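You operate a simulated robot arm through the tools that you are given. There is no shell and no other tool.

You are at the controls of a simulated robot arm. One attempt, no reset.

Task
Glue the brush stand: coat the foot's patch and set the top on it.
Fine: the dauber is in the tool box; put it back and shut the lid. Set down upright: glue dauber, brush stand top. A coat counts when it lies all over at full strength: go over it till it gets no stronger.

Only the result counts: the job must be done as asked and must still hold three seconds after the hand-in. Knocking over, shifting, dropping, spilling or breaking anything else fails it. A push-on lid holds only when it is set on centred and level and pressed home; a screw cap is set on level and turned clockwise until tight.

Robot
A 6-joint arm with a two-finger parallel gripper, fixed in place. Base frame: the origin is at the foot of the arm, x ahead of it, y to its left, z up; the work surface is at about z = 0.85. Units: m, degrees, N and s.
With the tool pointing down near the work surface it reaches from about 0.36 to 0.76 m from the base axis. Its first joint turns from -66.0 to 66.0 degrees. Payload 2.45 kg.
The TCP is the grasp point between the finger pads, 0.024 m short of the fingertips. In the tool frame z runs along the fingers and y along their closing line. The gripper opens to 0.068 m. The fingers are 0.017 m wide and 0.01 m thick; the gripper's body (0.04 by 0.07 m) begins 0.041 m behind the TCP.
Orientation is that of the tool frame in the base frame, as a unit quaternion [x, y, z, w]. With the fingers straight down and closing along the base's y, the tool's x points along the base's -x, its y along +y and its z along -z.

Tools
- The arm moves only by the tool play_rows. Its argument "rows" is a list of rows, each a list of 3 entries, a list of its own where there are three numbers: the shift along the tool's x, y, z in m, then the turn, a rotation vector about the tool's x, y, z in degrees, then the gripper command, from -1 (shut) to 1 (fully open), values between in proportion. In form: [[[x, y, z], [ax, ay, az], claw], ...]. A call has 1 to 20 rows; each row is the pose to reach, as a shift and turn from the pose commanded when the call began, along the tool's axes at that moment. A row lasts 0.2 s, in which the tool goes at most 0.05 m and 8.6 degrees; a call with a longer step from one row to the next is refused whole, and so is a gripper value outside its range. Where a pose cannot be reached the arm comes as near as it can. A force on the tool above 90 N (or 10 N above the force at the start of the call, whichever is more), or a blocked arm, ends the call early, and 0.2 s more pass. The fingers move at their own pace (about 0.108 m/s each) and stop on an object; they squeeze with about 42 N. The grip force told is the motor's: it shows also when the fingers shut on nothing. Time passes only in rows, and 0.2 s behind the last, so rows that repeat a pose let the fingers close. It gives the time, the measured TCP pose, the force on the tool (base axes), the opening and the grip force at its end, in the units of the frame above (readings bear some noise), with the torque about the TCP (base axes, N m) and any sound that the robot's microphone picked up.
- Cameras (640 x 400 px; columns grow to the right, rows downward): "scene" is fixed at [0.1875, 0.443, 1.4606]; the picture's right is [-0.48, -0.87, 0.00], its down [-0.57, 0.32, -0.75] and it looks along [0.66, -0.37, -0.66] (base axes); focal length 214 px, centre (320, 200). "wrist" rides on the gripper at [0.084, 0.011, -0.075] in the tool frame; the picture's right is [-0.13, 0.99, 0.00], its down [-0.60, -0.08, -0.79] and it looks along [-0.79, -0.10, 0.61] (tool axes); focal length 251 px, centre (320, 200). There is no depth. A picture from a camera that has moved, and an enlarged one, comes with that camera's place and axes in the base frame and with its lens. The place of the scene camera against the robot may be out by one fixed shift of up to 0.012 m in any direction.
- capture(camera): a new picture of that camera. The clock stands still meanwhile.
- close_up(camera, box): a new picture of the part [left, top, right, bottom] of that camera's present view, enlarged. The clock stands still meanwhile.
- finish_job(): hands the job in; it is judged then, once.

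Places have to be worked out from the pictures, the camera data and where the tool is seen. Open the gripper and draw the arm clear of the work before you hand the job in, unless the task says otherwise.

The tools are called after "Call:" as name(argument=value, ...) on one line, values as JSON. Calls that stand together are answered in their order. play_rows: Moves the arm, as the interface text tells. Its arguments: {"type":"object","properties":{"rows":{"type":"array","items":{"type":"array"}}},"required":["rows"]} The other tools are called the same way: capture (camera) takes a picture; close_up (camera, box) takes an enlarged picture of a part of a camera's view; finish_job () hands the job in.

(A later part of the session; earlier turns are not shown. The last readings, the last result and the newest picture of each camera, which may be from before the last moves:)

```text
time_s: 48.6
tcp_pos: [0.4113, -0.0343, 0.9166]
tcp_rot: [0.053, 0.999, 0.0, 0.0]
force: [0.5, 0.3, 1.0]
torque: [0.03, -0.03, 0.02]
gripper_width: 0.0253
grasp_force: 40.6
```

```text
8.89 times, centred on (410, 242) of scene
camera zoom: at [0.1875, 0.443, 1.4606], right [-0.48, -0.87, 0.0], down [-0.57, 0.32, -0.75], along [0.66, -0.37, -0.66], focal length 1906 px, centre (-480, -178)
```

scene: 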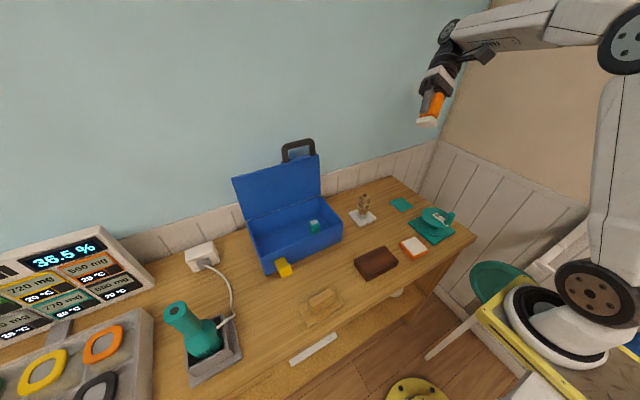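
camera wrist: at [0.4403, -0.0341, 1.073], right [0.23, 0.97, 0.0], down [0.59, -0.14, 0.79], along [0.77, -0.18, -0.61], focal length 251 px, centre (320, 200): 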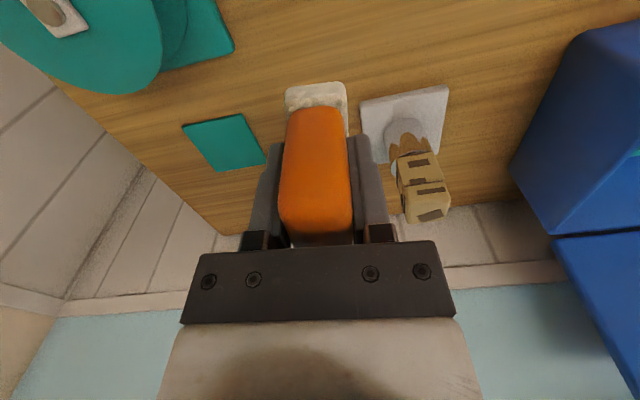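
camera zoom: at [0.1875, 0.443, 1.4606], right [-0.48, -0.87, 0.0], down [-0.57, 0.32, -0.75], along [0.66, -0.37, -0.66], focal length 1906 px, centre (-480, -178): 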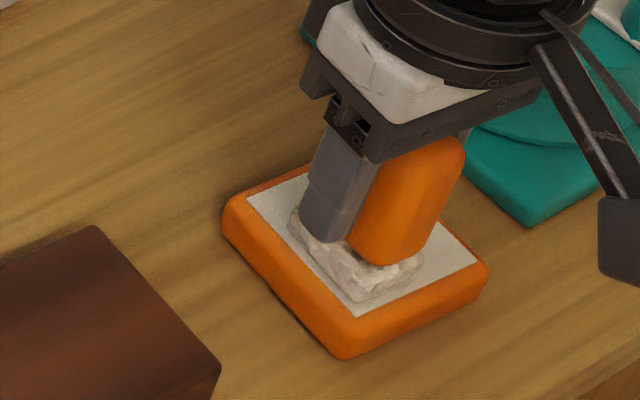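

Call:
close_up(camera="scene", box=[402, 240, 424, 256])

Call:
close_up(camera="wrist", box=[275, 60, 355, 120])

```text
16.00 times, centred on (413, 248) of scene
camera zoom: at [0.1875, 0.443, 1.4606], right [-0.48, -0.87, 0.0], down [-0.57, 0.32, -0.75], along [0.66, -0.37, -0.66], focal length 3432 px, centre (-1168, -568)
```

zoom: 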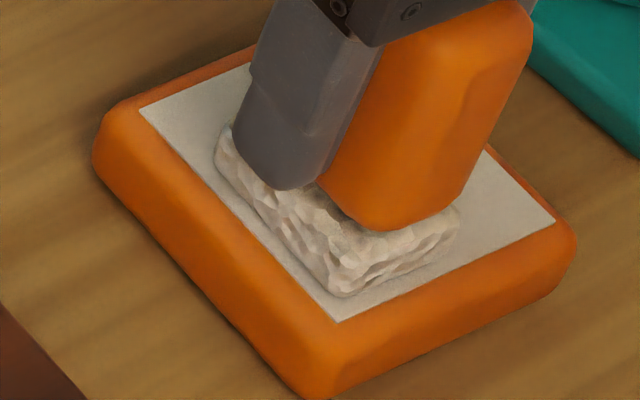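

```text
6.67 times, centred on (315, 90) of wrist
camera zoom: at [0.3279, -0.0147, 0.9916], right [0.23, 0.97, 0.0], down [0.59, -0.14, 0.79], along [0.77, -0.18, -0.61], focal length 1676 px, centre (353, 933)
```

zoom: 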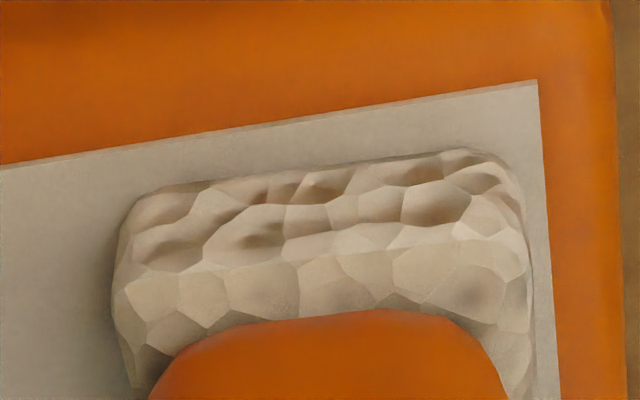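

I'll lift off and look at the patch from close by with the wrist camera, dauber out of the way.

Call:
play_rows(rows=[[[0, 0, -0.02], [0, 0, 0], -1], [[0.01, 0.015, -0.06], [0, 0, 0], -1], [[0.025, 0.04, -0.085], [0, 0, 0], -1], [[0.0366, 0.07, -0.085], [0, 0, 0], -1]])

Call:
capture(camera="wrist")

Call:
close_up(camera="wrist", box=[150, 40, 290, 140])

Call:
close_up(camera="scene", box=[395, 230, 435, 262])

```text
time_s: 49.6
tcp_pos: [0.3815, 0.0394, 1.0023]
tcp_rot: [0.053, 0.999, 0.0, 0.0]
force: [0.0, 0.2, -0.8]
torque: [0.03, 0.0, -0.01]
gripper_width: 0.0253
grasp_force: 41.2
```

```text
taken
camera wrist: at [0.2984, 0.0608, 1.0774], right [0.23, 0.97, 0.0], down [0.59, -0.14, 0.79], along [0.77, -0.18, -0.61], focal length 251 px, centre (320, 200)
```

wrist: 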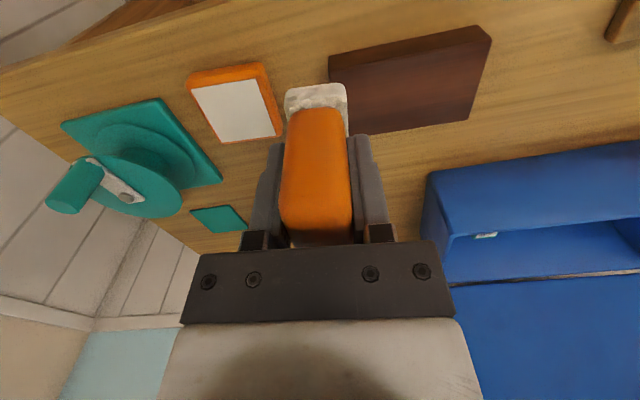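

```text
4.00 times, centred on (220, 90) of wrist
camera zoom: at [0.2984, 0.0608, 1.0774], right [0.23, 0.97, 0.0], down [0.59, -0.14, 0.79], along [0.77, -0.18, -0.61], focal length 1006 px, centre (720, 640)
```

zoom: 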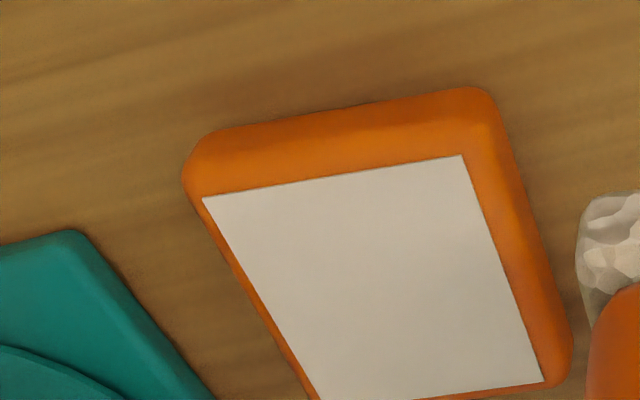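

```text
12.50 times, centred on (415, 246) of scene
camera zoom: at [0.1875, 0.4429, 1.4606], right [-0.48, -0.87, 0.0], down [-0.57, 0.32, -0.75], along [0.66, -0.37, -0.66], focal length 2681 px, centre (-868, -375)
```

zoom: 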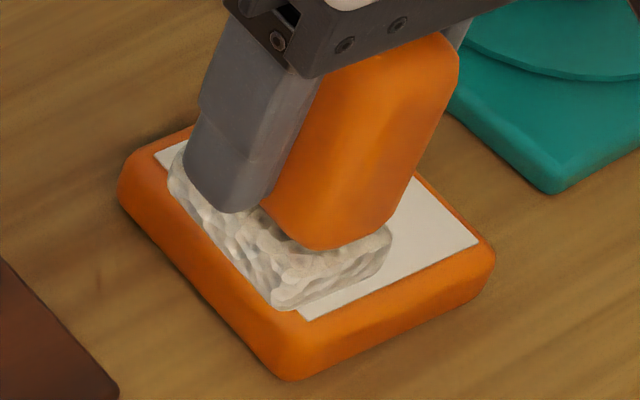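

Call:
close_up(camera="wrist", box=[320, 20, 500, 140])

Call:
close_up(camera="scene", box=[350, 185, 382, 230])

Call:
close_up(camera="wrist", box=[180, 50, 300, 150])

```text
3.33 times, centred on (410, 80) of wrist
camera zoom: at [0.2984, 0.0608, 1.0774], right [0.23, 0.97, 0.0], down [0.59, -0.14, 0.79], along [0.77, -0.18, -0.61], focal length 838 px, centre (20, 600)
```

zoom: 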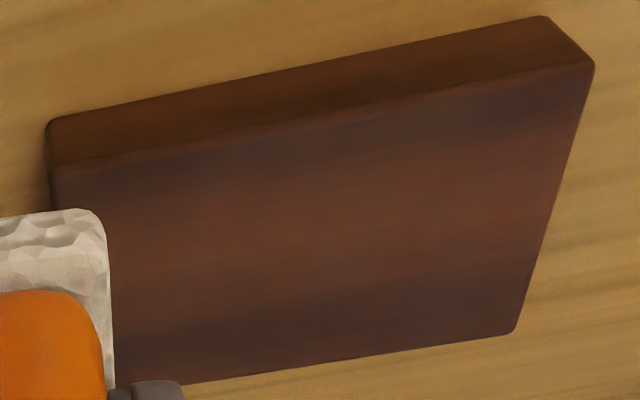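

```text
8.89 times, centred on (366, 208) of scene
camera zoom: at [0.1875, 0.4429, 1.4606], right [-0.48, -0.87, 0.0], down [-0.57, 0.32, -0.75], along [0.66, -0.37, -0.66], focal length 1906 px, centre (-89, 133)
```

zoom: 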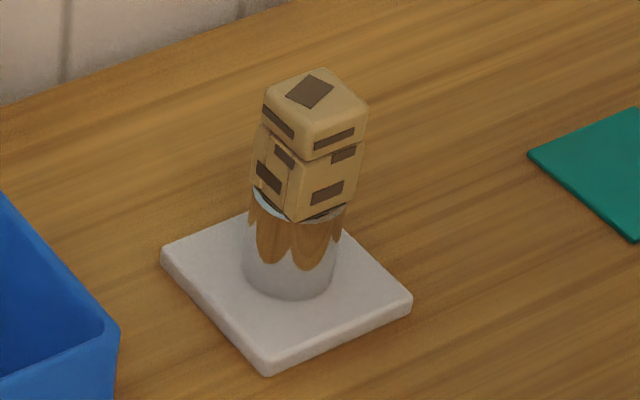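

```text
4.00 times, centred on (240, 100) of wrist
camera zoom: at [0.2984, 0.0608, 1.0774], right [0.23, 0.97, 0.0], down [0.59, -0.14, 0.79], along [0.77, -0.18, -0.61], focal length 1006 px, centre (640, 600)
```

zoom: 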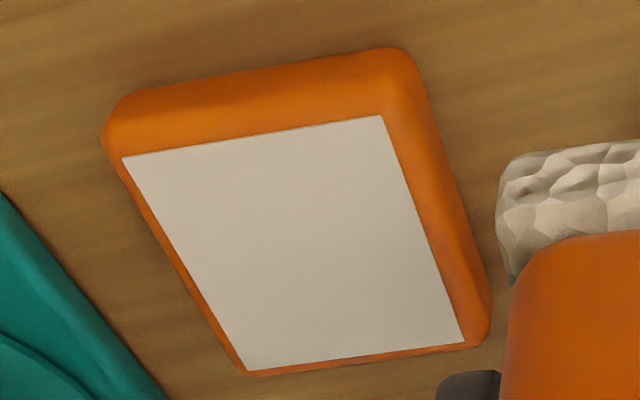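

No contrast is visible anywhere. My later strokes carried only about 1 N, so I'll try again with a firmer press (10–15 N) and slower strokes on one half before considering anything else.

Call:
play_rows(rows=[[[-0.015, -0.03, 0], [0, 0, 0], -1], [[-0.03, -0.06, 0.0], [0, 0, 0], -1], [[-0.0413, -0.082, 0.02], [0, 0, 0], -1], [[-0.0413, -0.082, 0.055], [0, 0, 0], -1], [[-0.0413, -0.082, 0.08], [0, 0, 0], -1], [[-0.0413, -0.07, 0.083], [0, 0, 0], -1], [[-0.0413, -0.07, 0.0845], [0, 0, 0], -1], [[-0.0413, -0.07, 0.0855], [0, 0, 0], -1]])

```text
time_s: 51.4
tcp_pos: [0.416, -0.0339, 0.9161]
tcp_rot: [0.052, 0.999, 0.0, 0.002]
force: [-6.0, 2.0, 34.7]
torque: [0.06, -0.02, 0.0]
gripper_width: 0.0253
grasp_force: 40.9
```

Call:
play_rows(rows=[[[0, 0, -0.0005], [0, 0, 0], -1], [[0.004, 0, -0.0005], [0, 0, 0], -1], [[0.008, 0, -0.0005], [0, 0, 0], -1], [[0.004, 0, -0.0005], [0, 0, 0], -1], [[0.0, 0, -0.0005], [0, 0, 0], -1], [[-0.004, 0, -0.0005], [0, 0, 0], -1], [[-0.008, 0, -0.0005], [0, 0, 0], -1], [[-0.004, 0, -0.0005], [0, 0, 0], -1], [[0.0, 0, -0.0005], [0, 0, 0], -1], [[0.004, 0, -0.0005], [0, 0, 0], -1], [[0.008, 0, -0.0005], [0, 0, 0], -1]])

Call:
close_up(camera="wrist", box=[230, 10, 400, 140])

Call:
close_up(camera="scene", box=[395, 230, 435, 262])

```text
time_s: 53.8
tcp_pos: [0.4096, -0.0341, 0.917]
tcp_rot: [0.052, 0.999, 0.0, 0.001]
force: [4.9, -1.5, 15.8]
torque: [-0.08, -0.44, -0.01]
gripper_width: 0.0252
grasp_force: 40.5
```

```text
3.08 times, centred on (315, 75) of wrist
camera zoom: at [0.3258, -0.0135, 0.9908], right [0.23, 0.97, 0.0], down [0.59, -0.14, 0.8], along [0.77, -0.18, -0.61], focal length 774 px, centre (335, 585)
```

zoom: 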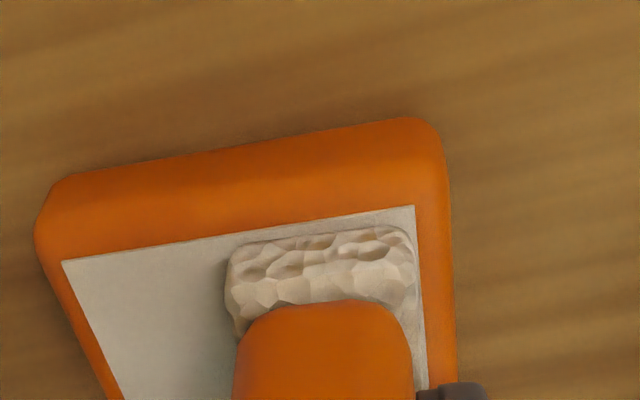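

```text
12.50 times, centred on (415, 246) of scene
camera zoom: at [0.1875, 0.4429, 1.4607], right [-0.48, -0.87, 0.0], down [-0.57, 0.32, -0.75], along [0.66, -0.37, -0.66], focal length 2681 px, centre (-868, -375)
```

zoom: 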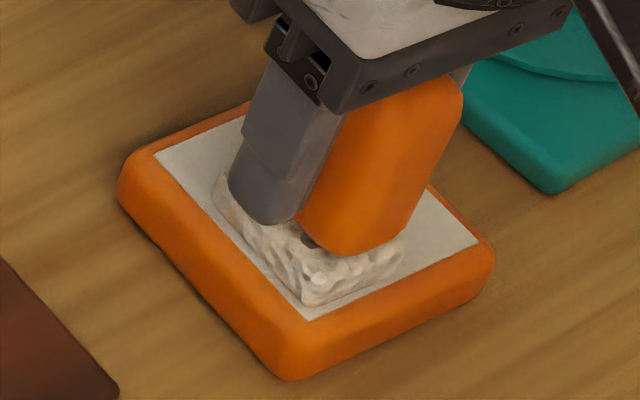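

Call:
play_rows(rows=[[[0, 0, -0.01], [0, 0, 0], -1], [[0, -0.0, -0.04], [0, 0, 0], -1], [[0.01, -0.03, -0.07], [0, 0, 0], -1], [[0.02, -0.06, -0.07], [0, 0, 0], -1]])

Call:
capture(camera="wrist")

Call:
close_up(camera="scene", box=[395, 230, 435, 262])

Call:
close_up(camera="wrist", box=[320, 0, 460, 100])

```text
time_s: 54.8
tcp_pos: [0.3804, -0.0918, 0.9863]
tcp_rot: [0.052, 0.999, 0.0, 0.001]
force: [0.2, 0.1, -1.9]
torque: [0.01, -0.02, 0.0]
gripper_width: 0.0255
grasp_force: 41.3
```

```text
taken
camera wrist: at [0.2979, -0.071, 1.0613], right [0.23, 0.97, 0.0], down [0.59, -0.14, 0.79], along [0.77, -0.18, -0.61], focal length 251 px, centre (320, 200)
```

wrist: 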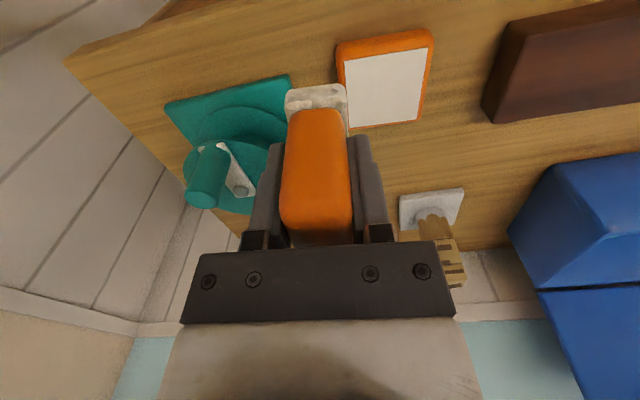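

```text
12.50 times, centred on (415, 246) of scene
camera zoom: at [0.1875, 0.443, 1.4607], right [-0.48, -0.87, 0.0], down [-0.57, 0.32, -0.75], along [0.66, -0.37, -0.66], focal length 2681 px, centre (-868, -375)
```

zoom: 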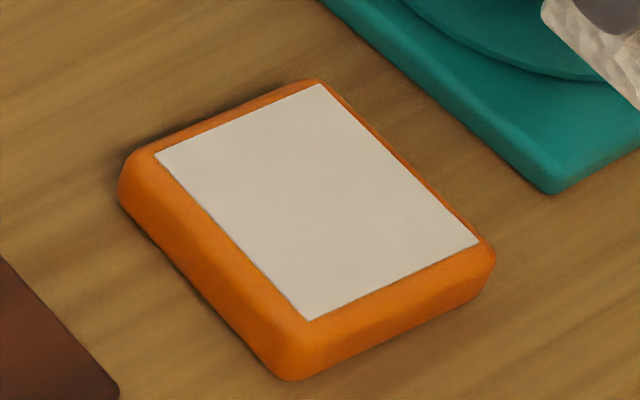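

```text
4.00 times, centred on (390, 50) of wrist
camera zoom: at [0.2979, -0.071, 1.0613], right [0.23, 0.97, 0.0], down [0.59, -0.14, 0.79], along [0.77, -0.18, -0.61], focal length 1006 px, centre (40, 800)
```

zoom: 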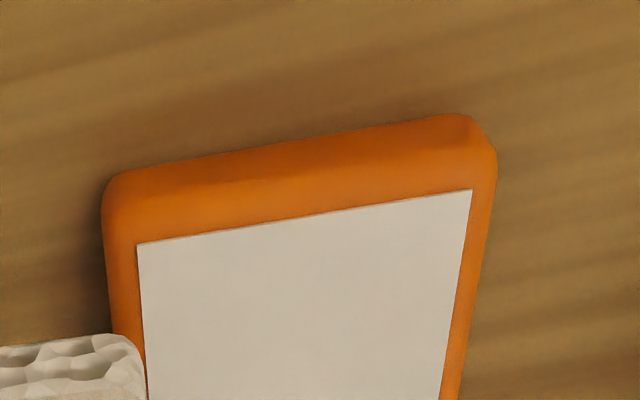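

Call:
close_up(camera="wrist", box=[385, 170, 485, 290])

Call:
close_up(camera="wrist", box=[150, 60, 290, 220])

Call:
close_up(camera="scene", box=[280, 200, 330, 235])

```text
3.33 times, centred on (435, 230) of wrist
camera zoom: at [0.2979, -0.071, 1.0613], right [0.23, 0.97, 0.0], down [0.59, -0.14, 0.79], along [0.77, -0.18, -0.61], focal length 838 px, centre (-63, 100)
```

zoom: 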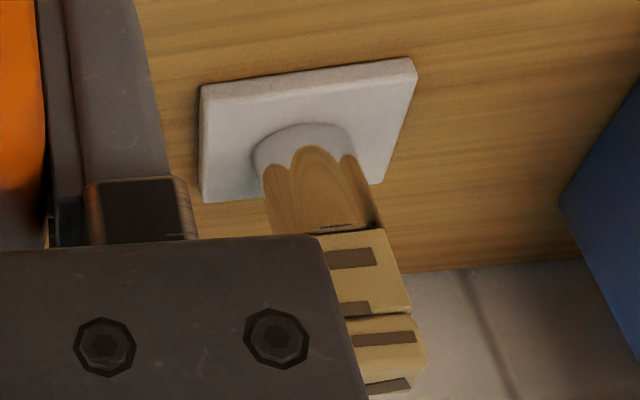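

```text
2.50 times, centred on (220, 140) of wrist
camera zoom: at [0.2979, -0.071, 1.0613], right [0.23, 0.97, 0.0], down [0.59, -0.14, 0.79], along [0.77, -0.18, -0.61], focal length 629 px, centre (570, 350)
```

zoom: 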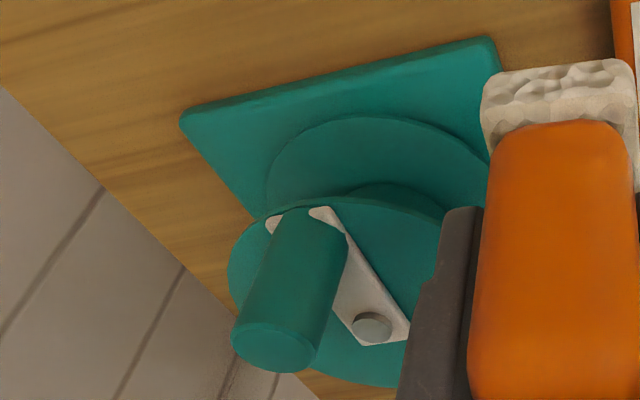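

```text
11.43 times, centred on (305, 218) of scene
camera zoom: at [0.1875, 0.443, 1.4607], right [-0.48, -0.87, 0.0], down [-0.57, 0.32, -0.75], along [0.66, -0.37, -0.66], focal length 2451 px, centre (491, 0)
```

zoom: 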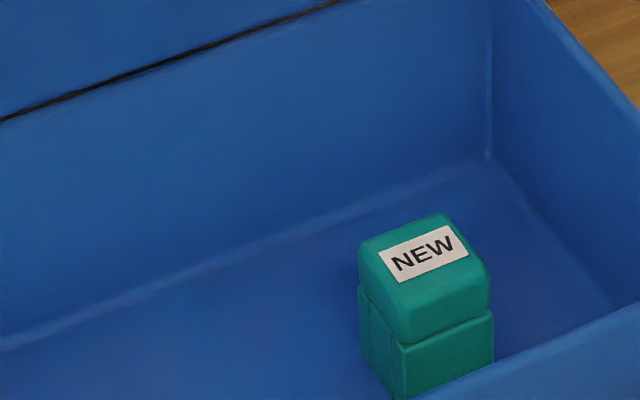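

The patch still looks uniform. To compare fairly, I'll put the arm back in the exact pose it had at t=33 s, before any rubbing, and retake the same close-up.

Call:
play_rows(rows=[[[0, 0, -0.03], [0, 0, 0], -1], [[-0.03, 0.01, -0.03], [0, 0, 0], -1], [[-0.07, 0.02, -0.02], [0, 0, 0], -1], [[-0.1005, 0.0487, 0.01], [0, 0, 0], -1], [[-0.1005, 0.0487, 0.0209], [0, 0, 0], -1]])

Call:
close_up(camera="scene", box=[398, 226, 430, 248])

Call:
close_up(camera="scene", box=[370, 210, 450, 280])

```text
refused: row 4 steps farther than a row can; nothing moved
```

```text
16.00 times, centred on (414, 237) of scene
camera zoom: at [0.1875, 0.443, 1.4607], right [-0.48, -0.87, 0.0], down [-0.57, 0.32, -0.75], along [0.66, -0.37, -0.66], focal length 3432 px, centre (-1184, -392)
```

zoom: 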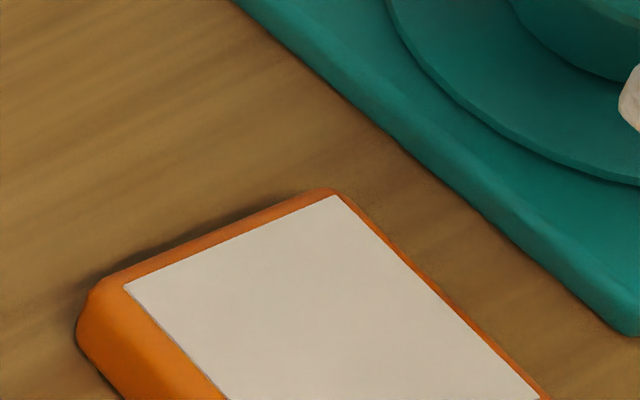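

```text
5.71 times, centred on (410, 245) of scene
camera zoom: at [0.1875, 0.443, 1.4607], right [-0.48, -0.87, 0.0], down [-0.57, 0.32, -0.75], along [0.66, -0.37, -0.66], focal length 1226 px, centre (-194, -57)
```

zoom: 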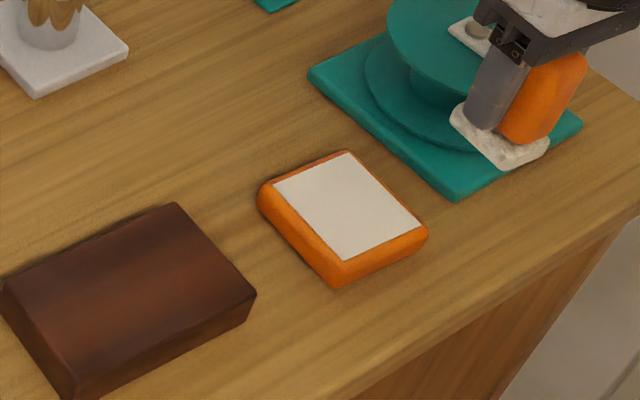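

Call:
play_rows(rows=[[[0, 0, -0.03], [0, 0, 0], -1], [[-0.03, 0.01, -0.03], [0, 0, 0], -1], [[-0.065, 0.025, -0.02], [0, 0, 0], -1], [[-0.09, 0.04, 0.0], [0, 0, 0], -1], [[-0.1005, 0.0487, 0.0209], [0, 0, 0], -1]])

Call:
close_up(camera="scene", box=[398, 226, 430, 248])

Call:
close_up(camera="scene", box=[370, 210, 450, 280])

```text
time_s: 56.0
tcp_pos: [0.4861, -0.0547, 0.9663]
tcp_rot: [0.053, 0.999, 0.0, 0.0]
force: [-0.3, 0.5, -1.2]
torque: [0.04, 0.0, 0.02]
gripper_width: 0.0254
grasp_force: 40.7
```

```text
16.00 times, centred on (414, 237) of scene
camera zoom: at [0.1876, 0.443, 1.4606], right [-0.48, -0.87, 0.0], down [-0.57, 0.32, -0.75], along [0.66, -0.37, -0.66], focal length 3432 px, centre (-1184, -392)
```

zoom: 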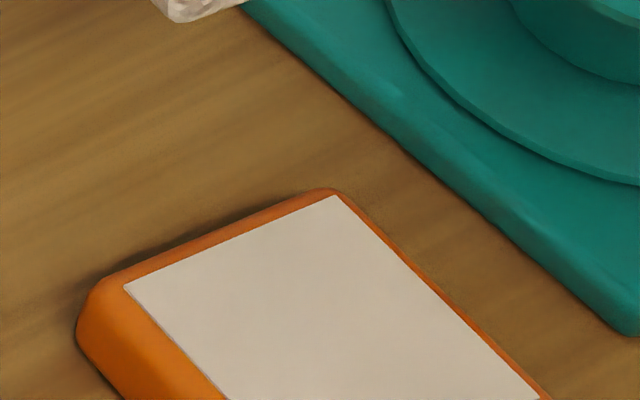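

```text
5.71 times, centred on (410, 245) of scene
camera zoom: at [0.1876, 0.443, 1.4606], right [-0.48, -0.87, 0.0], down [-0.57, 0.32, -0.75], along [0.66, -0.37, -0.66], focal length 1226 px, centre (-194, -57)
```

zoom: 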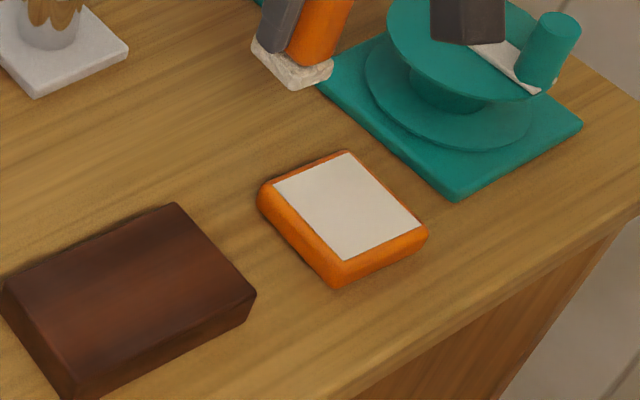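

I see no reliable difference. Before deciding, I'll look into the tool box again from the front to make sure there is no other dauber hidden there.

Call:
play_rows(rows=[[[0.01, 0.0, -0.04], [0, 0, 0], -1], [[0.02, 0.0, -0.08], [0, 0, 0], -1], [[0.03, 0.01, -0.12], [0, 0, 0], -1], [[0.04, 0.04, -0.15], [0, 0, 0], -1], [[0.053, 0.08, -0.154], [0, 0, 0], -1], [[0.053, 0.125, -0.154], [0, 0, 0], -1], [[0.053, 0.17, -0.154], [0, 0, 0], -1], [[0.053, 0.215, -0.154], [0, 0, 0], -1], [[0.053, 0.26, -0.154], [0, 0, 0], -1], [[0.053, 0.305, -0.154], [0, 0, 0], -1], [[0.053, 0.35, -0.154], [0, 0, 0], -1]])

Call:
capture(camera="wrist")

Call:
capture(camera="scene")

```text
time_s: 58.4
tcp_pos: [0.4684, 0.2987, 1.1211]
tcp_rot: [0.052, 0.999, 0.001, 0.001]
force: [0.4, -0.1, -0.3]
torque: [-0.02, 0.03, 0.02]
gripper_width: 0.0254
grasp_force: 41.2
```

```text
taken
camera wrist: at [0.3868, 0.3185, 1.1954], right [0.23, 0.97, 0.0], down [0.59, -0.14, 0.79], along [0.77, -0.18, -0.61], focal length 251 px, centre (320, 200)
```

wrist: 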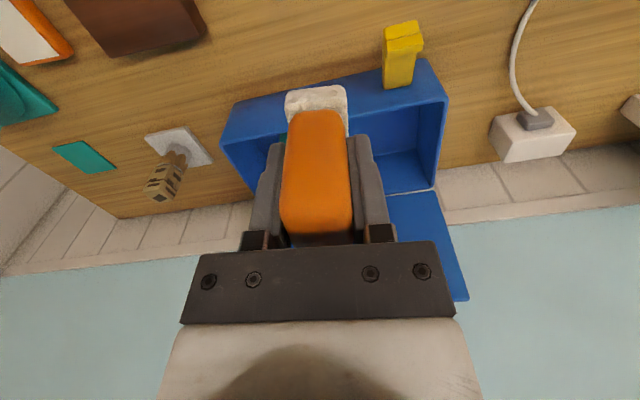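

```text
taken
```

scene: 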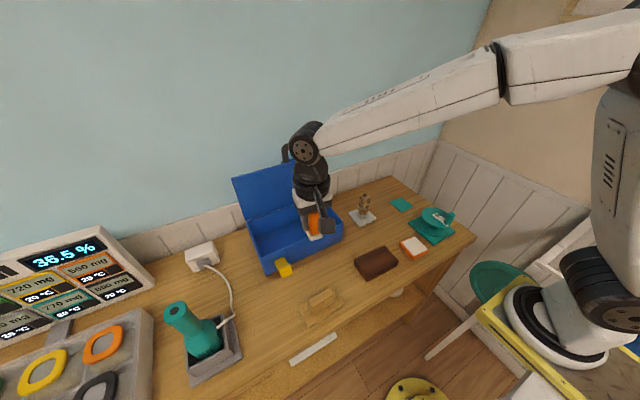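

Call:
play_rows(rows=[[[-0.005, -0.04, -0.02], [0, 0, 0], -1], [[-0.01, -0.083, -0.04], [0, 0, 0], -1], [[-0.015, -0.125, -0.06], [0, 0, 0], -1], [[-0.018, -0.165, -0.08], [0, 0, 0], -1], [[-0.022, -0.207, -0.1], [0, 0, 0], -1], [[-0.026, -0.2486, -0.12], [0, 0, 0], -1]])

Call:
capture(camera="wrist")

Call:
close_up(camera="wrist", box=[350, 20, 540, 180])

```text
time_s: 59.8
tcp_pos: [0.4719, 0.0484, 1.2412]
tcp_rot: [0.052, 0.999, 0.0, 0.0]
force: [0.7, -0.3, -0.5]
torque: [0.02, 0.02, 0.0]
gripper_width: 0.0254
grasp_force: 40.6
```

```text
taken
camera wrist: at [0.3889, 0.0672, 1.3158], right [0.23, 0.97, 0.0], down [0.59, -0.14, 0.79], along [0.77, -0.18, -0.61], focal length 251 px, centre (320, 200)
```

wrist: 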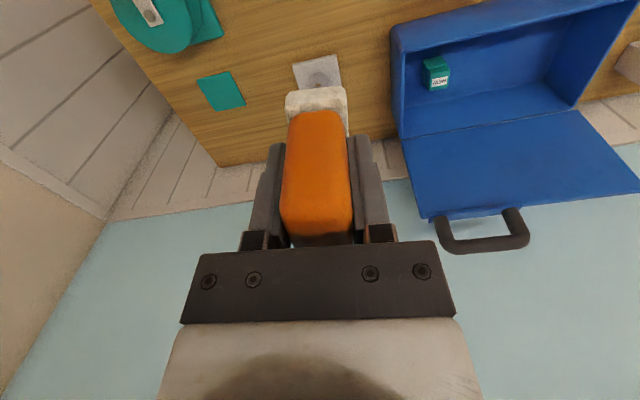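

```text
2.50 times, centred on (445, 100) of wrist
camera zoom: at [0.3889, 0.0672, 1.3158], right [0.23, 0.97, 0.0], down [0.59, -0.14, 0.79], along [0.77, -0.18, -0.61], focal length 629 px, centre (8, 450)
```

zoom: 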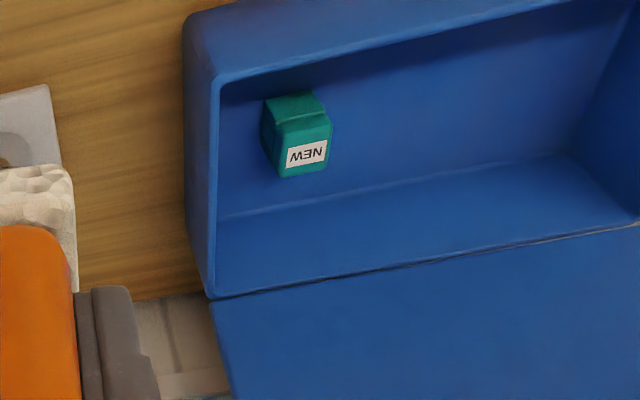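

The box holds only the stamp, so the orange tool is the dauber. The glue may simply be too pale to see, so I'll go over the whole patch again in slow rasters at a steady moderate force.

Call:
play_rows(rows=[[[0.01, -0.025, 0.04], [0, 0, 0], -1], [[0.02, -0.05, 0.08], [0, 0, 0], -1], [[0.035, -0.075, 0.12], [0, 0, 0], -1], [[0.0465, -0.1, 0.155], [0, 0, 0], -1], [[0.0465, -0.103, 0.2], [0, 0, 0], -1], [[0.0465, -0.103, 0.245], [0, 0, 0], -1], [[0.0465, -0.103, 0.285], [0, 0, 0], -1], [[0.0465, -0.103, 0.31], [0, 0, 0], -1], [[0.0465, -0.103, 0.32], [0, 0, 0], -1], [[0.0465, -0.103, 0.3225], [0, 0, 0], -1], [[0.0465, -0.103, 0.3229], [0, 0, 0], -1], [[0.0465, -0.103, 0.3231], [0, 0, 0], -1]])

Call:
close_up(camera="wrist", box=[230, 10, 400, 140])

```text
time_s: 62.4
tcp_pos: [0.4138, -0.0481, 0.9179]
tcp_rot: [0.052, 0.999, 0.0, 0.0]
force: [-0.2, -1.4, 0.2]
torque: [-0.01, -0.05, 0.0]
gripper_width: 0.0254
grasp_force: 40.6
```

```text
3.08 times, centred on (315, 75) of wrist
camera zoom: at [0.3305, -0.0278, 0.9911], right [0.23, 0.97, 0.0], down [0.59, -0.14, 0.79], along [0.77, -0.18, -0.61], focal length 774 px, centre (335, 585)
```

zoom: 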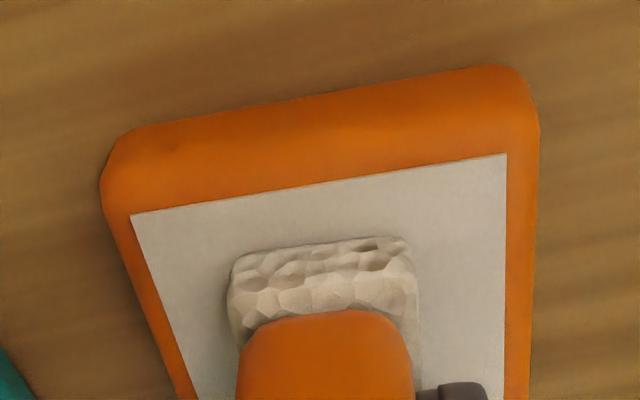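

Call:
play_rows(rows=[[[0, 0, 0.0004], [0, 0, 0], -1], [[0, 0, 0.0008], [0, 0, 0], -1]])

```text
time_s: 63.0
tcp_pos: [0.4134, -0.0484, 0.9164]
tcp_rot: [0.053, 0.999, 0.0, 0.001]
force: [-0.5, -1.5, 9.0]
torque: [-0.07, -0.15, -0.02]
gripper_width: 0.0256
grasp_force: 41.4
```

9 N is a good rubbing force. Now a slow raster over the whole patch.

Call:
play_rows(rows=[[[0, 0.007, 0], [0, 0, 0], -1], [[0, 0.0145, 0], [0, 0, 0], -1], [[0.009, 0.0145, 0], [0, 0, 0], -1], [[0.009, 0.0075, 0], [0, 0, 0], -1], [[0.009, 0, 0], [0, 0, 0], -1], [[0.009, -0.0075, 0], [0, 0, 0], -1], [[0.009, -0.014, 0], [0, 0, 0], -1], [[0, -0.014, 0], [0, 0, 0], -1], [[0, -0.007, 0], [0, 0, 0], -1], [[0, 0, 0], [0, 0, 0], -1], [[0, 0.0075, 0], [0, 0, 0], -1], [[0, 0.0145, 0], [0, 0, 0], -1], [[-0.009, 0.0145, 0], [0, 0, 0], -1], [[-0.009, 0.0075, 0], [0, 0, 0], -1], [[-0.009, 0, 0], [0, 0, 0], -1], [[-0.009, -0.0075, 0], [0, 0, 0], -1], [[-0.009, -0.014, 0], [0, 0, 0], -1], [[0, -0.014, 0], [0, 0, 0], -1], [[0, -0.007, 0], [0, 0, 0], -1], [[0, 0, 0], [0, 0, 0], -1]])

Call:
close_up(camera="wrist", box=[230, 10, 400, 140])

Call:
close_up(camera="scene", box=[395, 230, 435, 262])

```text
time_s: 67.2
tcp_pos: [0.4144, -0.0481, 0.9163]
tcp_rot: [0.052, 0.999, 0.0, 0.002]
force: [-0.8, -6.5, 18.1]
torque: [-0.3, -0.04, 0.01]
gripper_width: 0.0255
grasp_force: 40.6
```

```text
3.08 times, centred on (315, 75) of wrist
camera zoom: at [0.3306, -0.028, 0.9896], right [0.23, 0.97, 0.0], down [0.59, -0.14, 0.79], along [0.77, -0.18, -0.61], focal length 774 px, centre (335, 585)
```

zoom: 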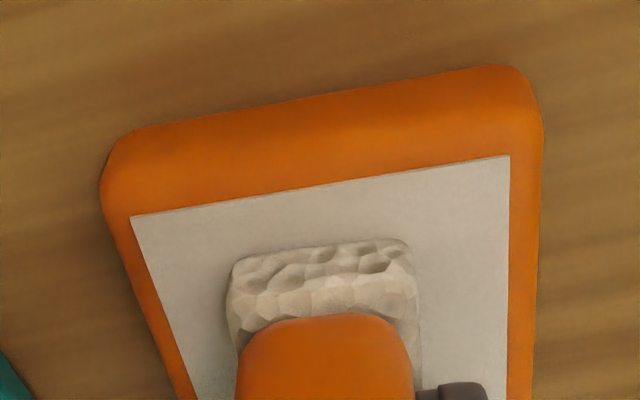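

```text
12.50 times, centred on (415, 246) of scene
camera zoom: at [0.1873, 0.4428, 1.4607], right [-0.48, -0.87, 0.0], down [-0.57, 0.32, -0.75], along [0.66, -0.37, -0.66], focal length 2681 px, centre (-868, -375)
```

zoom: 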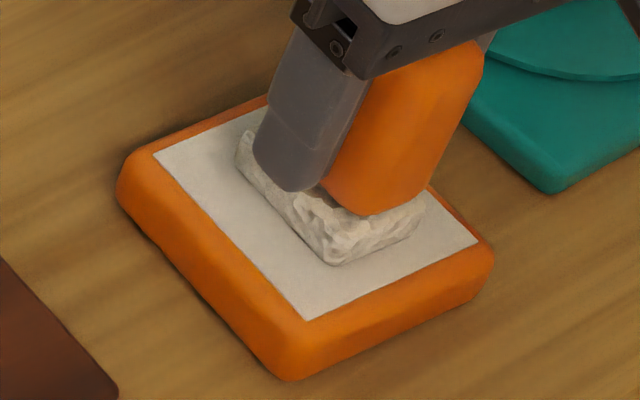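

Still no visible change. I'll repeat my very first tilted overview pose (t=1.2 s) and take the same close-up, so the patch can be compared with its original look under identical conditions.

Call:
play_rows(rows=[[[0, 0, -0.02], [0, 0, -1], -1], [[0, 0, -0.06], [0, 0, -2], -1], [[0, 0.01, -0.105], [0, 0, -3], -1], [[-0.005, 0.025, -0.15], [0, 0, -4], -1], [[-0.01, 0.04, -0.195], [0, 0, -5], -1], [[-0.02, 0.06, -0.235], [0, 0, -6], -1], [[-0.026, 0.077, -0.275], [0, 0, -6], -1], [[-0.026, 0.077, -0.32], [0, 0, -6], -1], [[-0.026, 0.077, -0.3385], [0, 0, -6], -1]])

Call:
play_rows(rows=[[[0, 0, 0], [0, 7, 0], -1], [[0, 0, 0], [0, 14, 0], -1], [[0, 0, 0], [0, 21, 0], -1], [[0, 0, 0], [0, 28, 0], -1], [[0, 0, 0], [0, 35, 0], -1]])

Call:
close_up(camera="wrist", box=[160, 80, 420, 250])

Call:
close_up(camera="wrist", box=[260, 90, 420, 190])

Call:
close_up(camera="scene", box=[340, 170, 490, 280])

```text
time_s: 69.2
tcp_pos: [0.4473, 0.025, 1.257]
tcp_rot: [0.0, 1.0, 0.0, -0.002]
force: [-0.8, -0.3, -0.2]
torque: [-0.01, 0.05, -0.02]
gripper_width: 0.025
grasp_force: 40.8
```

```text
time_s: 70.4
tcp_pos: [0.4469, 0.0275, 1.2551]
tcp_rot: [0.0, 0.953, 0.0, -0.302]
force: [0.0, 0.1, 0.2]
torque: [0.0, 0.03, 0.02]
gripper_width: 0.0255
grasp_force: 41.1
```

```text
2.35 times, centred on (290, 165) of wrist
camera zoom: at [0.421, 0.0376, 1.3643], right [0.11, 0.99, -0.07], down [0.95, -0.08, 0.3], along [0.29, -0.1, -0.95], focal length 592 px, centre (391, 282)
```

zoom: 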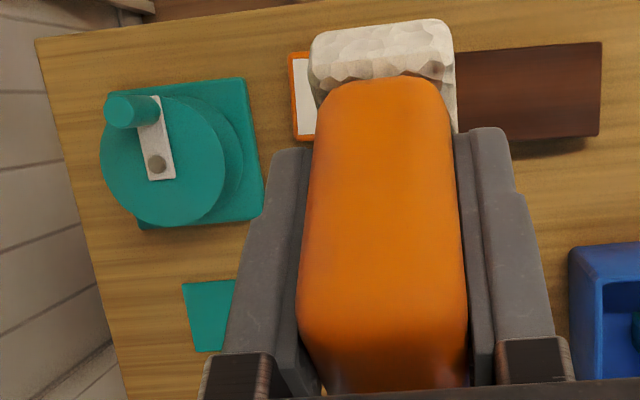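

```text
4.00 times, centred on (340, 140) of wrist
camera zoom: at [0.421, 0.0376, 1.3643], right [0.11, 0.99, -0.07], down [0.95, -0.08, 0.3], along [0.29, -0.1, -0.95], focal length 1006 px, centre (240, 440)
```

zoom: 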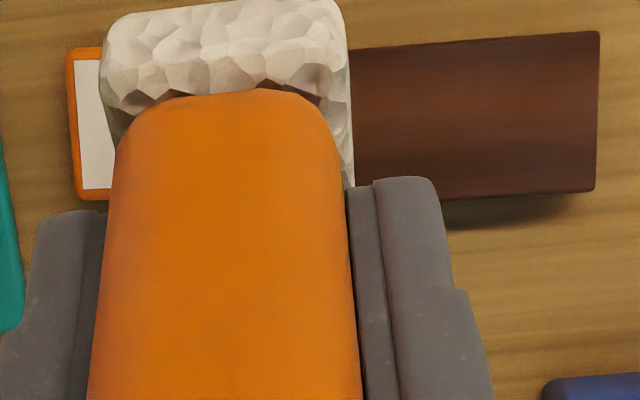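

```text
3.64 times, centred on (415, 225) of scene
camera zoom: at [0.1876, 0.443, 1.4606], right [-0.48, -0.87, 0.0], down [-0.57, 0.32, -0.75], along [0.66, -0.37, -0.66], focal length 780 px, centre (-26, 109)
```

zoom: 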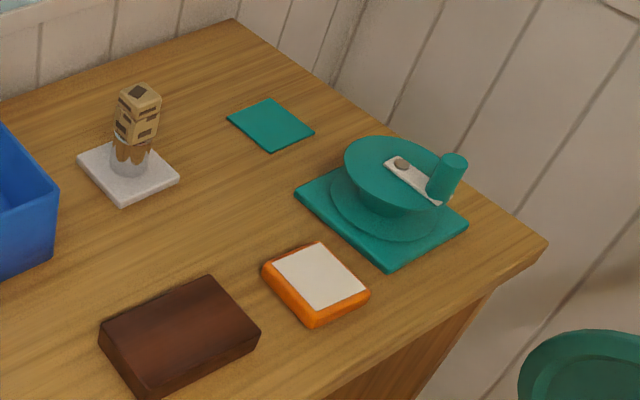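

I'll make one decisive test: return to the patch and rub hard and long over a single strip (about 0.4 m of sliding), then see whether that strip differs from the rest.

Call:
play_rows(rows=[[[0, 0, 0], [0, -7, 0], -1], [[0, 0, 0], [0, -14, 0], -1], [[0, 0, 0], [0, -21, 0], -1], [[0, 0, 0], [0, -28, 0], -1], [[0, 0, 0], [0, -35, 0], -1]])

Call:
play_rows(rows=[[[0.005, -0.01, 0.04], [0, 0, 1], -1], [[0.01, -0.02, 0.085], [0, 0, 2], -1], [[0.015, -0.03, 0.13], [0, 0, 3], -1], [[0.02, -0.045, 0.17], [0, 0, 4], -1], [[0.025, -0.06, 0.21], [0, 0, 5], -1], [[0.033, -0.075, 0.245], [0, 0, 6], -1], [[0.033, -0.075, 0.285], [0, 0, 6], -1], [[0.033, -0.075, 0.315], [0, 0, 6], -1], [[0.033, -0.075, 0.333], [0, 0, 6], -1]])

Call:
close_up(camera="wrist", box=[230, 10, 400, 140])

```text
time_s: 71.6
tcp_pos: [0.4479, 0.0275, 1.2553]
tcp_rot: [0.0, 1.0, 0.0, 0.001]
force: [-0.3, 1.0, -0.7]
torque: [0.0, 0.0, 0.0]
gripper_width: 0.0255
grasp_force: 40.7
```

```text
time_s: 73.6
tcp_pos: [0.4157, -0.0503, 0.9213]
tcp_rot: [0.053, 0.999, 0.0, 0.0]
force: [-0.2, 0.2, 0.1]
torque: [0.02, -0.01, -0.01]
gripper_width: 0.0255
grasp_force: 40.2
```

```text
3.08 times, centred on (315, 75) of wrist
camera zoom: at [0.3314, -0.03, 0.9951], right [0.23, 0.97, 0.0], down [0.59, -0.14, 0.79], along [0.77, -0.18, -0.61], focal length 774 px, centre (335, 585)
```

zoom: 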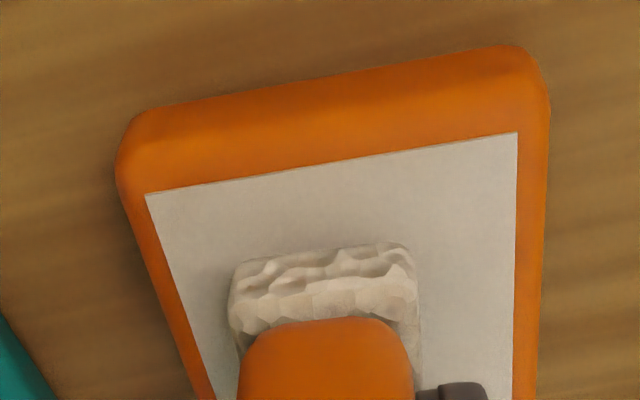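

Call:
play_rows(rows=[[[0, -0.01, 0.002], [0, 0, 0], -1], [[0, -0.01, 0.004], [0, 0, 0], -1], [[0, -0.01, 0.0046], [0, 0, 0], -1], [[0, -0.01, 0.005], [0, 0, 0], -1]])

```text
time_s: 74.6
tcp_pos: [0.4139, -0.059, 0.9157]
tcp_rot: [0.052, 0.999, 0.0, 0.0]
force: [-0.2, 0.5, -0.7]
torque: [0.01, 0.03, 0.01]
gripper_width: 0.0252
grasp_force: 40.6
```

Call:
play_rows(rows=[[[0, 0, 0.0005], [0, 0, 0], -1], [[0, 0, 0.0008], [0, 0, 0], -1]])

```text
time_s: 75.2
tcp_pos: [0.4124, -0.0601, 0.917]
tcp_rot: [0.052, 0.999, 0.001, 0.0]
force: [-0.1, -0.7, -0.4]
torque: [-0.01, 0.01, 0.01]
gripper_width: 0.0254
grasp_force: 40.8
```

Call:
play_rows(rows=[[[0, 0, 0.0004], [0, 0, 0], -1], [[0, 0, 0.0008], [0, 0, 0], -1]])

```text
time_s: 75.8
tcp_pos: [0.4131, -0.058, 0.916]
tcp_rot: [0.053, 0.999, 0.001, 0.0]
force: [-0.7, 1.4, 5.8]
torque: [0.09, -0.11, 0.03]
gripper_width: 0.0253
grasp_force: 40.3
```

Call:
play_rows(rows=[[[0.01, 0, 0.0002], [0, 0, 0], -1], [[-0.01, 0, 0.0002], [0, 0, 0], -1], [[0.01, 0, 0.0002], [0, 0, 0], -1], [[-0.01, 0, 0.0002], [0, 0, 0], -1], [[0.01, 0, 0.0002], [0, 0, 0], -1], [[-0.01, 0, 0.0002], [0, 0, 0], -1], [[0.01, 0, 0.0002], [0, 0, 0], -1], [[-0.01, 0, 0.0002], [0, 0, 0], -1], [[0.01, 0, 0.0002], [0, 0, 0], -1], [[-0.01, 0, 0.0002], [0, 0, 0], -1], [[0.01, 0, 0.0002], [0, 0, 0], -1], [[-0.01, 0, 0.0002], [0, 0, 0], -1], [[0.01, 0, 0.0002], [0, 0, 0], -1], [[-0.01, 0, 0.0002], [0, 0, 0], -1], [[0.01, 0, 0.0002], [0, 0, 0], -1], [[-0.01, 0, 0.0002], [0, 0, 0], -1], [[0.01, 0, 0.0002], [0, 0, 0], -1], [[-0.01, 0, 0.0002], [0, 0, 0], -1], [[0.0, 0, 0.0002], [0, 0, 0], -1]])

Call:
play_rows(rows=[[[0, 0, -0.02], [0, 0, 0], -1], [[0, 0, -0.06], [0, 0, 0], -1], [[0.02, 0.03, -0.08], [0, 0, 0], -1], [[0.03, 0.07, -0.085], [0, 0, 0], -1], [[0.03, 0.1, -0.085], [0, 0, 0], -1]])

Call:
close_up(camera="scene", box=[395, 230, 435, 262])

Call:
capture(camera="wrist")

```text
time_s: 79.8
tcp_pos: [0.4152, -0.0588, 0.9159]
tcp_rot: [0.052, 0.999, 0.0, 0.005]
force: [8.6, 0.1, 27.9]
torque: [0.08, -0.1, -0.03]
gripper_width: 0.0254
grasp_force: 40.8
```

```text
time_s: 81.0
tcp_pos: [0.392, 0.0422, 0.9999]
tcp_rot: [0.054, 0.999, 0.001, 0.0]
force: [-0.3, 0.2, -0.6]
torque: [0.03, -0.01, 0.01]
gripper_width: 0.025
grasp_force: 41.2
```

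```text
12.50 times, centred on (415, 246) of scene
camera zoom: at [0.1875, 0.443, 1.4606], right [-0.48, -0.87, 0.0], down [-0.57, 0.32, -0.75], along [0.66, -0.37, -0.66], focal length 2681 px, centre (-868, -375)
```

zoom: 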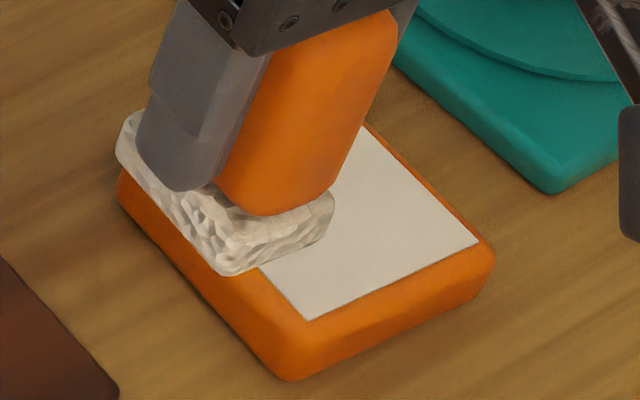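

```text
taken
camera wrist: at [0.3088, 0.0634, 1.0744], right [0.23, 0.97, 0.0], down [0.59, -0.14, 0.79], along [0.77, -0.19, -0.61], focal length 251 px, centre (320, 200)
```

wrist: 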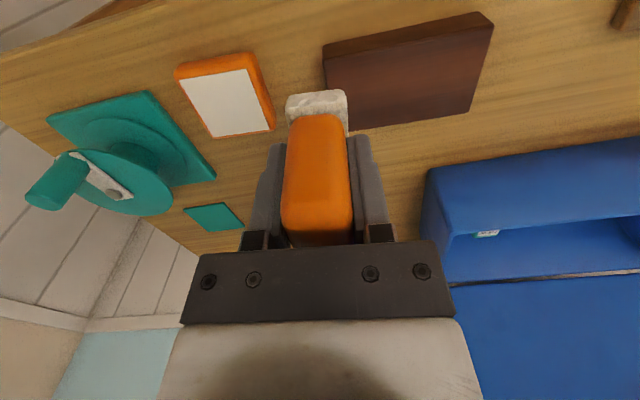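

Call:
close_up(camera="wrist", box=[170, 50, 285, 145])

Call:
close_up(camera="wrist", box=[270, 75, 360, 140])

```text
4.21 times, centred on (228, 98) of wrist
camera zoom: at [0.3088, 0.0634, 1.0744], right [0.23, 0.97, 0.0], down [0.59, -0.14, 0.79], along [0.77, -0.19, -0.61], focal length 1059 px, centre (710, 632)
```

zoom: 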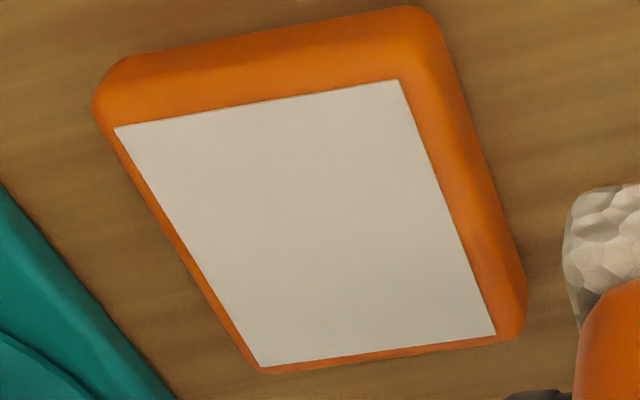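

```text
6.15 times, centred on (315, 108) of wrist
camera zoom: at [0.3088, 0.0634, 1.0744], right [0.23, 0.97, 0.0], down [0.59, -0.14, 0.79], along [0.77, -0.19, -0.61], focal length 1547 px, centre (351, 769)
```

zoom: 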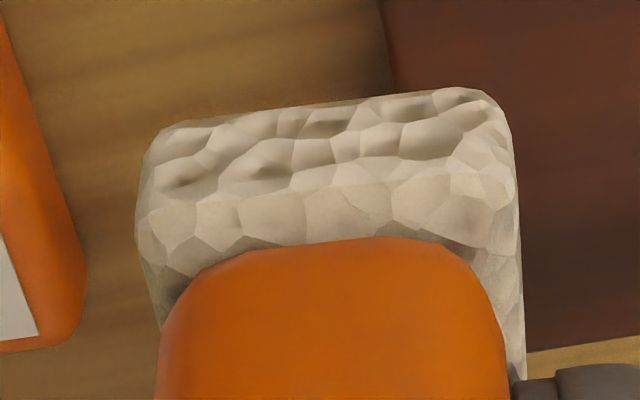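

I'll raise the arm clear and zoom in extremely on the two halves of the patch to compare their tint.

Call:
play_rows(rows=[[[0, 0.02, -0.04], [0, 0, 0], -1], [[0, 0.05, -0.08], [0, 0, 0], -1], [[0, 0.08, -0.11], [0, 0, 0], -1], [[0, 0.11, -0.14], [0, 0, 0], -1]])

Call:
close_up(camera="scene", box=[399, 234, 431, 258])

Call:
close_up(camera="scene", box=[404, 241, 410, 245])

Call:
close_up(camera="scene", box=[418, 246, 424, 250])

```text
time_s: 82.0
tcp_pos: [0.4053, 0.1532, 1.1398]
tcp_rot: [0.052, 0.999, 0.0, 0.0]
force: [-0.6, 0.1, -0.2]
torque: [-0.01, 0.04, -0.01]
gripper_width: 0.0255
grasp_force: 41.4
```

```text
16.00 times, centred on (415, 246) of scene
camera zoom: at [0.1875, 0.443, 1.4606], right [-0.48, -0.87, 0.0], down [-0.57, 0.32, -0.75], along [0.66, -0.37, -0.66], focal length 3432 px, centre (-1200, -536)
```

zoom: 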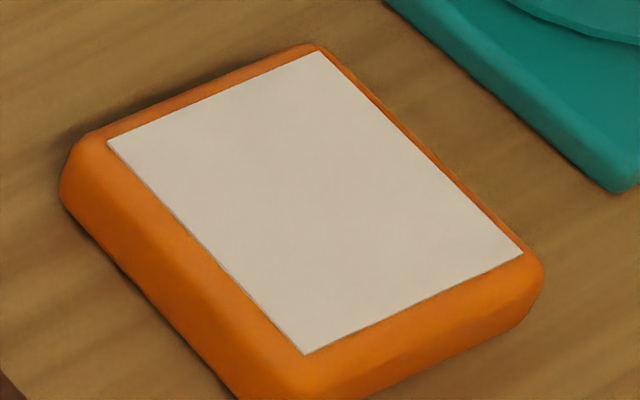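

```text
16.00 times, centred on (407, 243) of scene
camera zoom: at [0.1875, 0.443, 1.4606], right [-0.48, -0.87, 0.0], down [-0.57, 0.32, -0.75], along [0.66, -0.37, -0.66], focal length 3432 px, centre (-1072, -488)
```

zoom: 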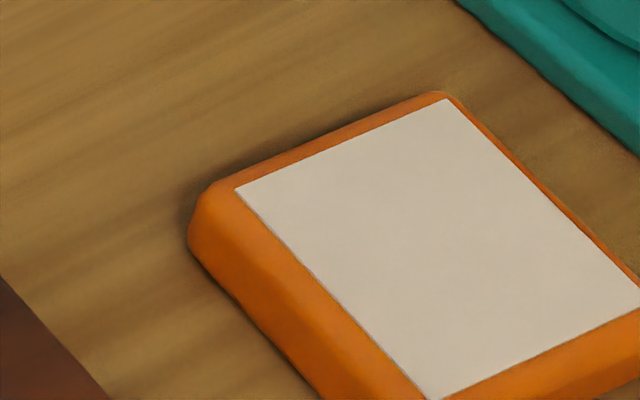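

```text
16.00 times, centred on (421, 248) of scene
camera zoom: at [0.1875, 0.443, 1.4606], right [-0.48, -0.87, 0.0], down [-0.57, 0.32, -0.75], along [0.66, -0.37, -0.66], focal length 3432 px, centre (-1296, -568)
```

zoom: 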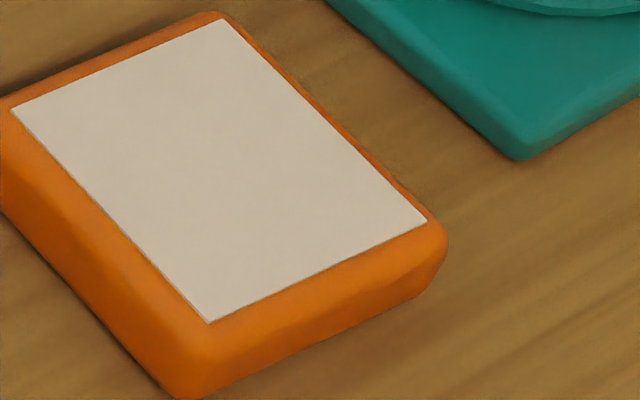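

The pad's cream colour is probably the glue's colour, so a coat on this pale patch would be nearly invisible. My latest measurements put the patch centre at about (0.415,−0.047). I'll therefore repeat the coating with a wider, force-checked raster that overlaps every edge.

Call:
play_rows(rows=[[[-0.005, -0.045, 0.0], [0, 0, 0], -1], [[-0.01, -0.09, 0.0], [0, 0, 0], -1], [[-0.02, -0.135, 0.01], [0, 0, 0], -1], [[-0.0305, -0.175, 0.04], [0, 0, 0], -1], [[-0.0305, -0.1978, 0.08], [0, 0, 0], -1], [[-0.0305, -0.1978, 0.125], [0, 0, 0], -1], [[-0.0305, -0.1978, 0.17], [0, 0, 0], -1], [[-0.0305, -0.1978, 0.2], [0, 0, 0], -1], [[-0.0305, -0.1978, 0.2173], [0, 0, 0], -1], [[-0.0305, -0.1978, 0.2203], [0, 0, 0], -1]])

Call:
close_up(camera="wrist", box=[230, 10, 400, 140])

```text
refused: row 4 steps farther than a row can; nothing moved
```

```text
3.08 times, centred on (315, 75) of wrist
camera zoom: at [0.3212, 0.1738, 1.2143], right [0.23, 0.97, 0.0], down [0.59, -0.14, 0.79], along [0.77, -0.18, -0.61], focal length 774 px, centre (335, 585)
```

zoom: 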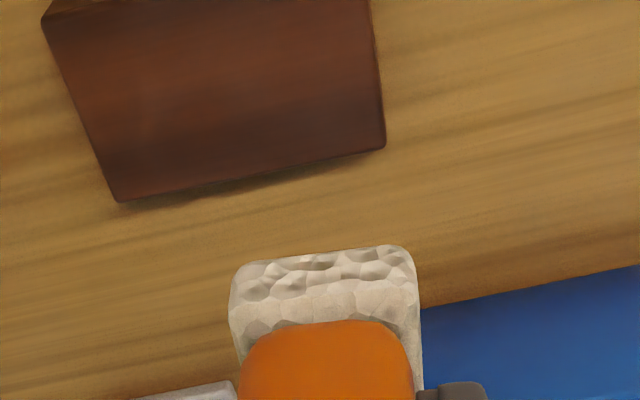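

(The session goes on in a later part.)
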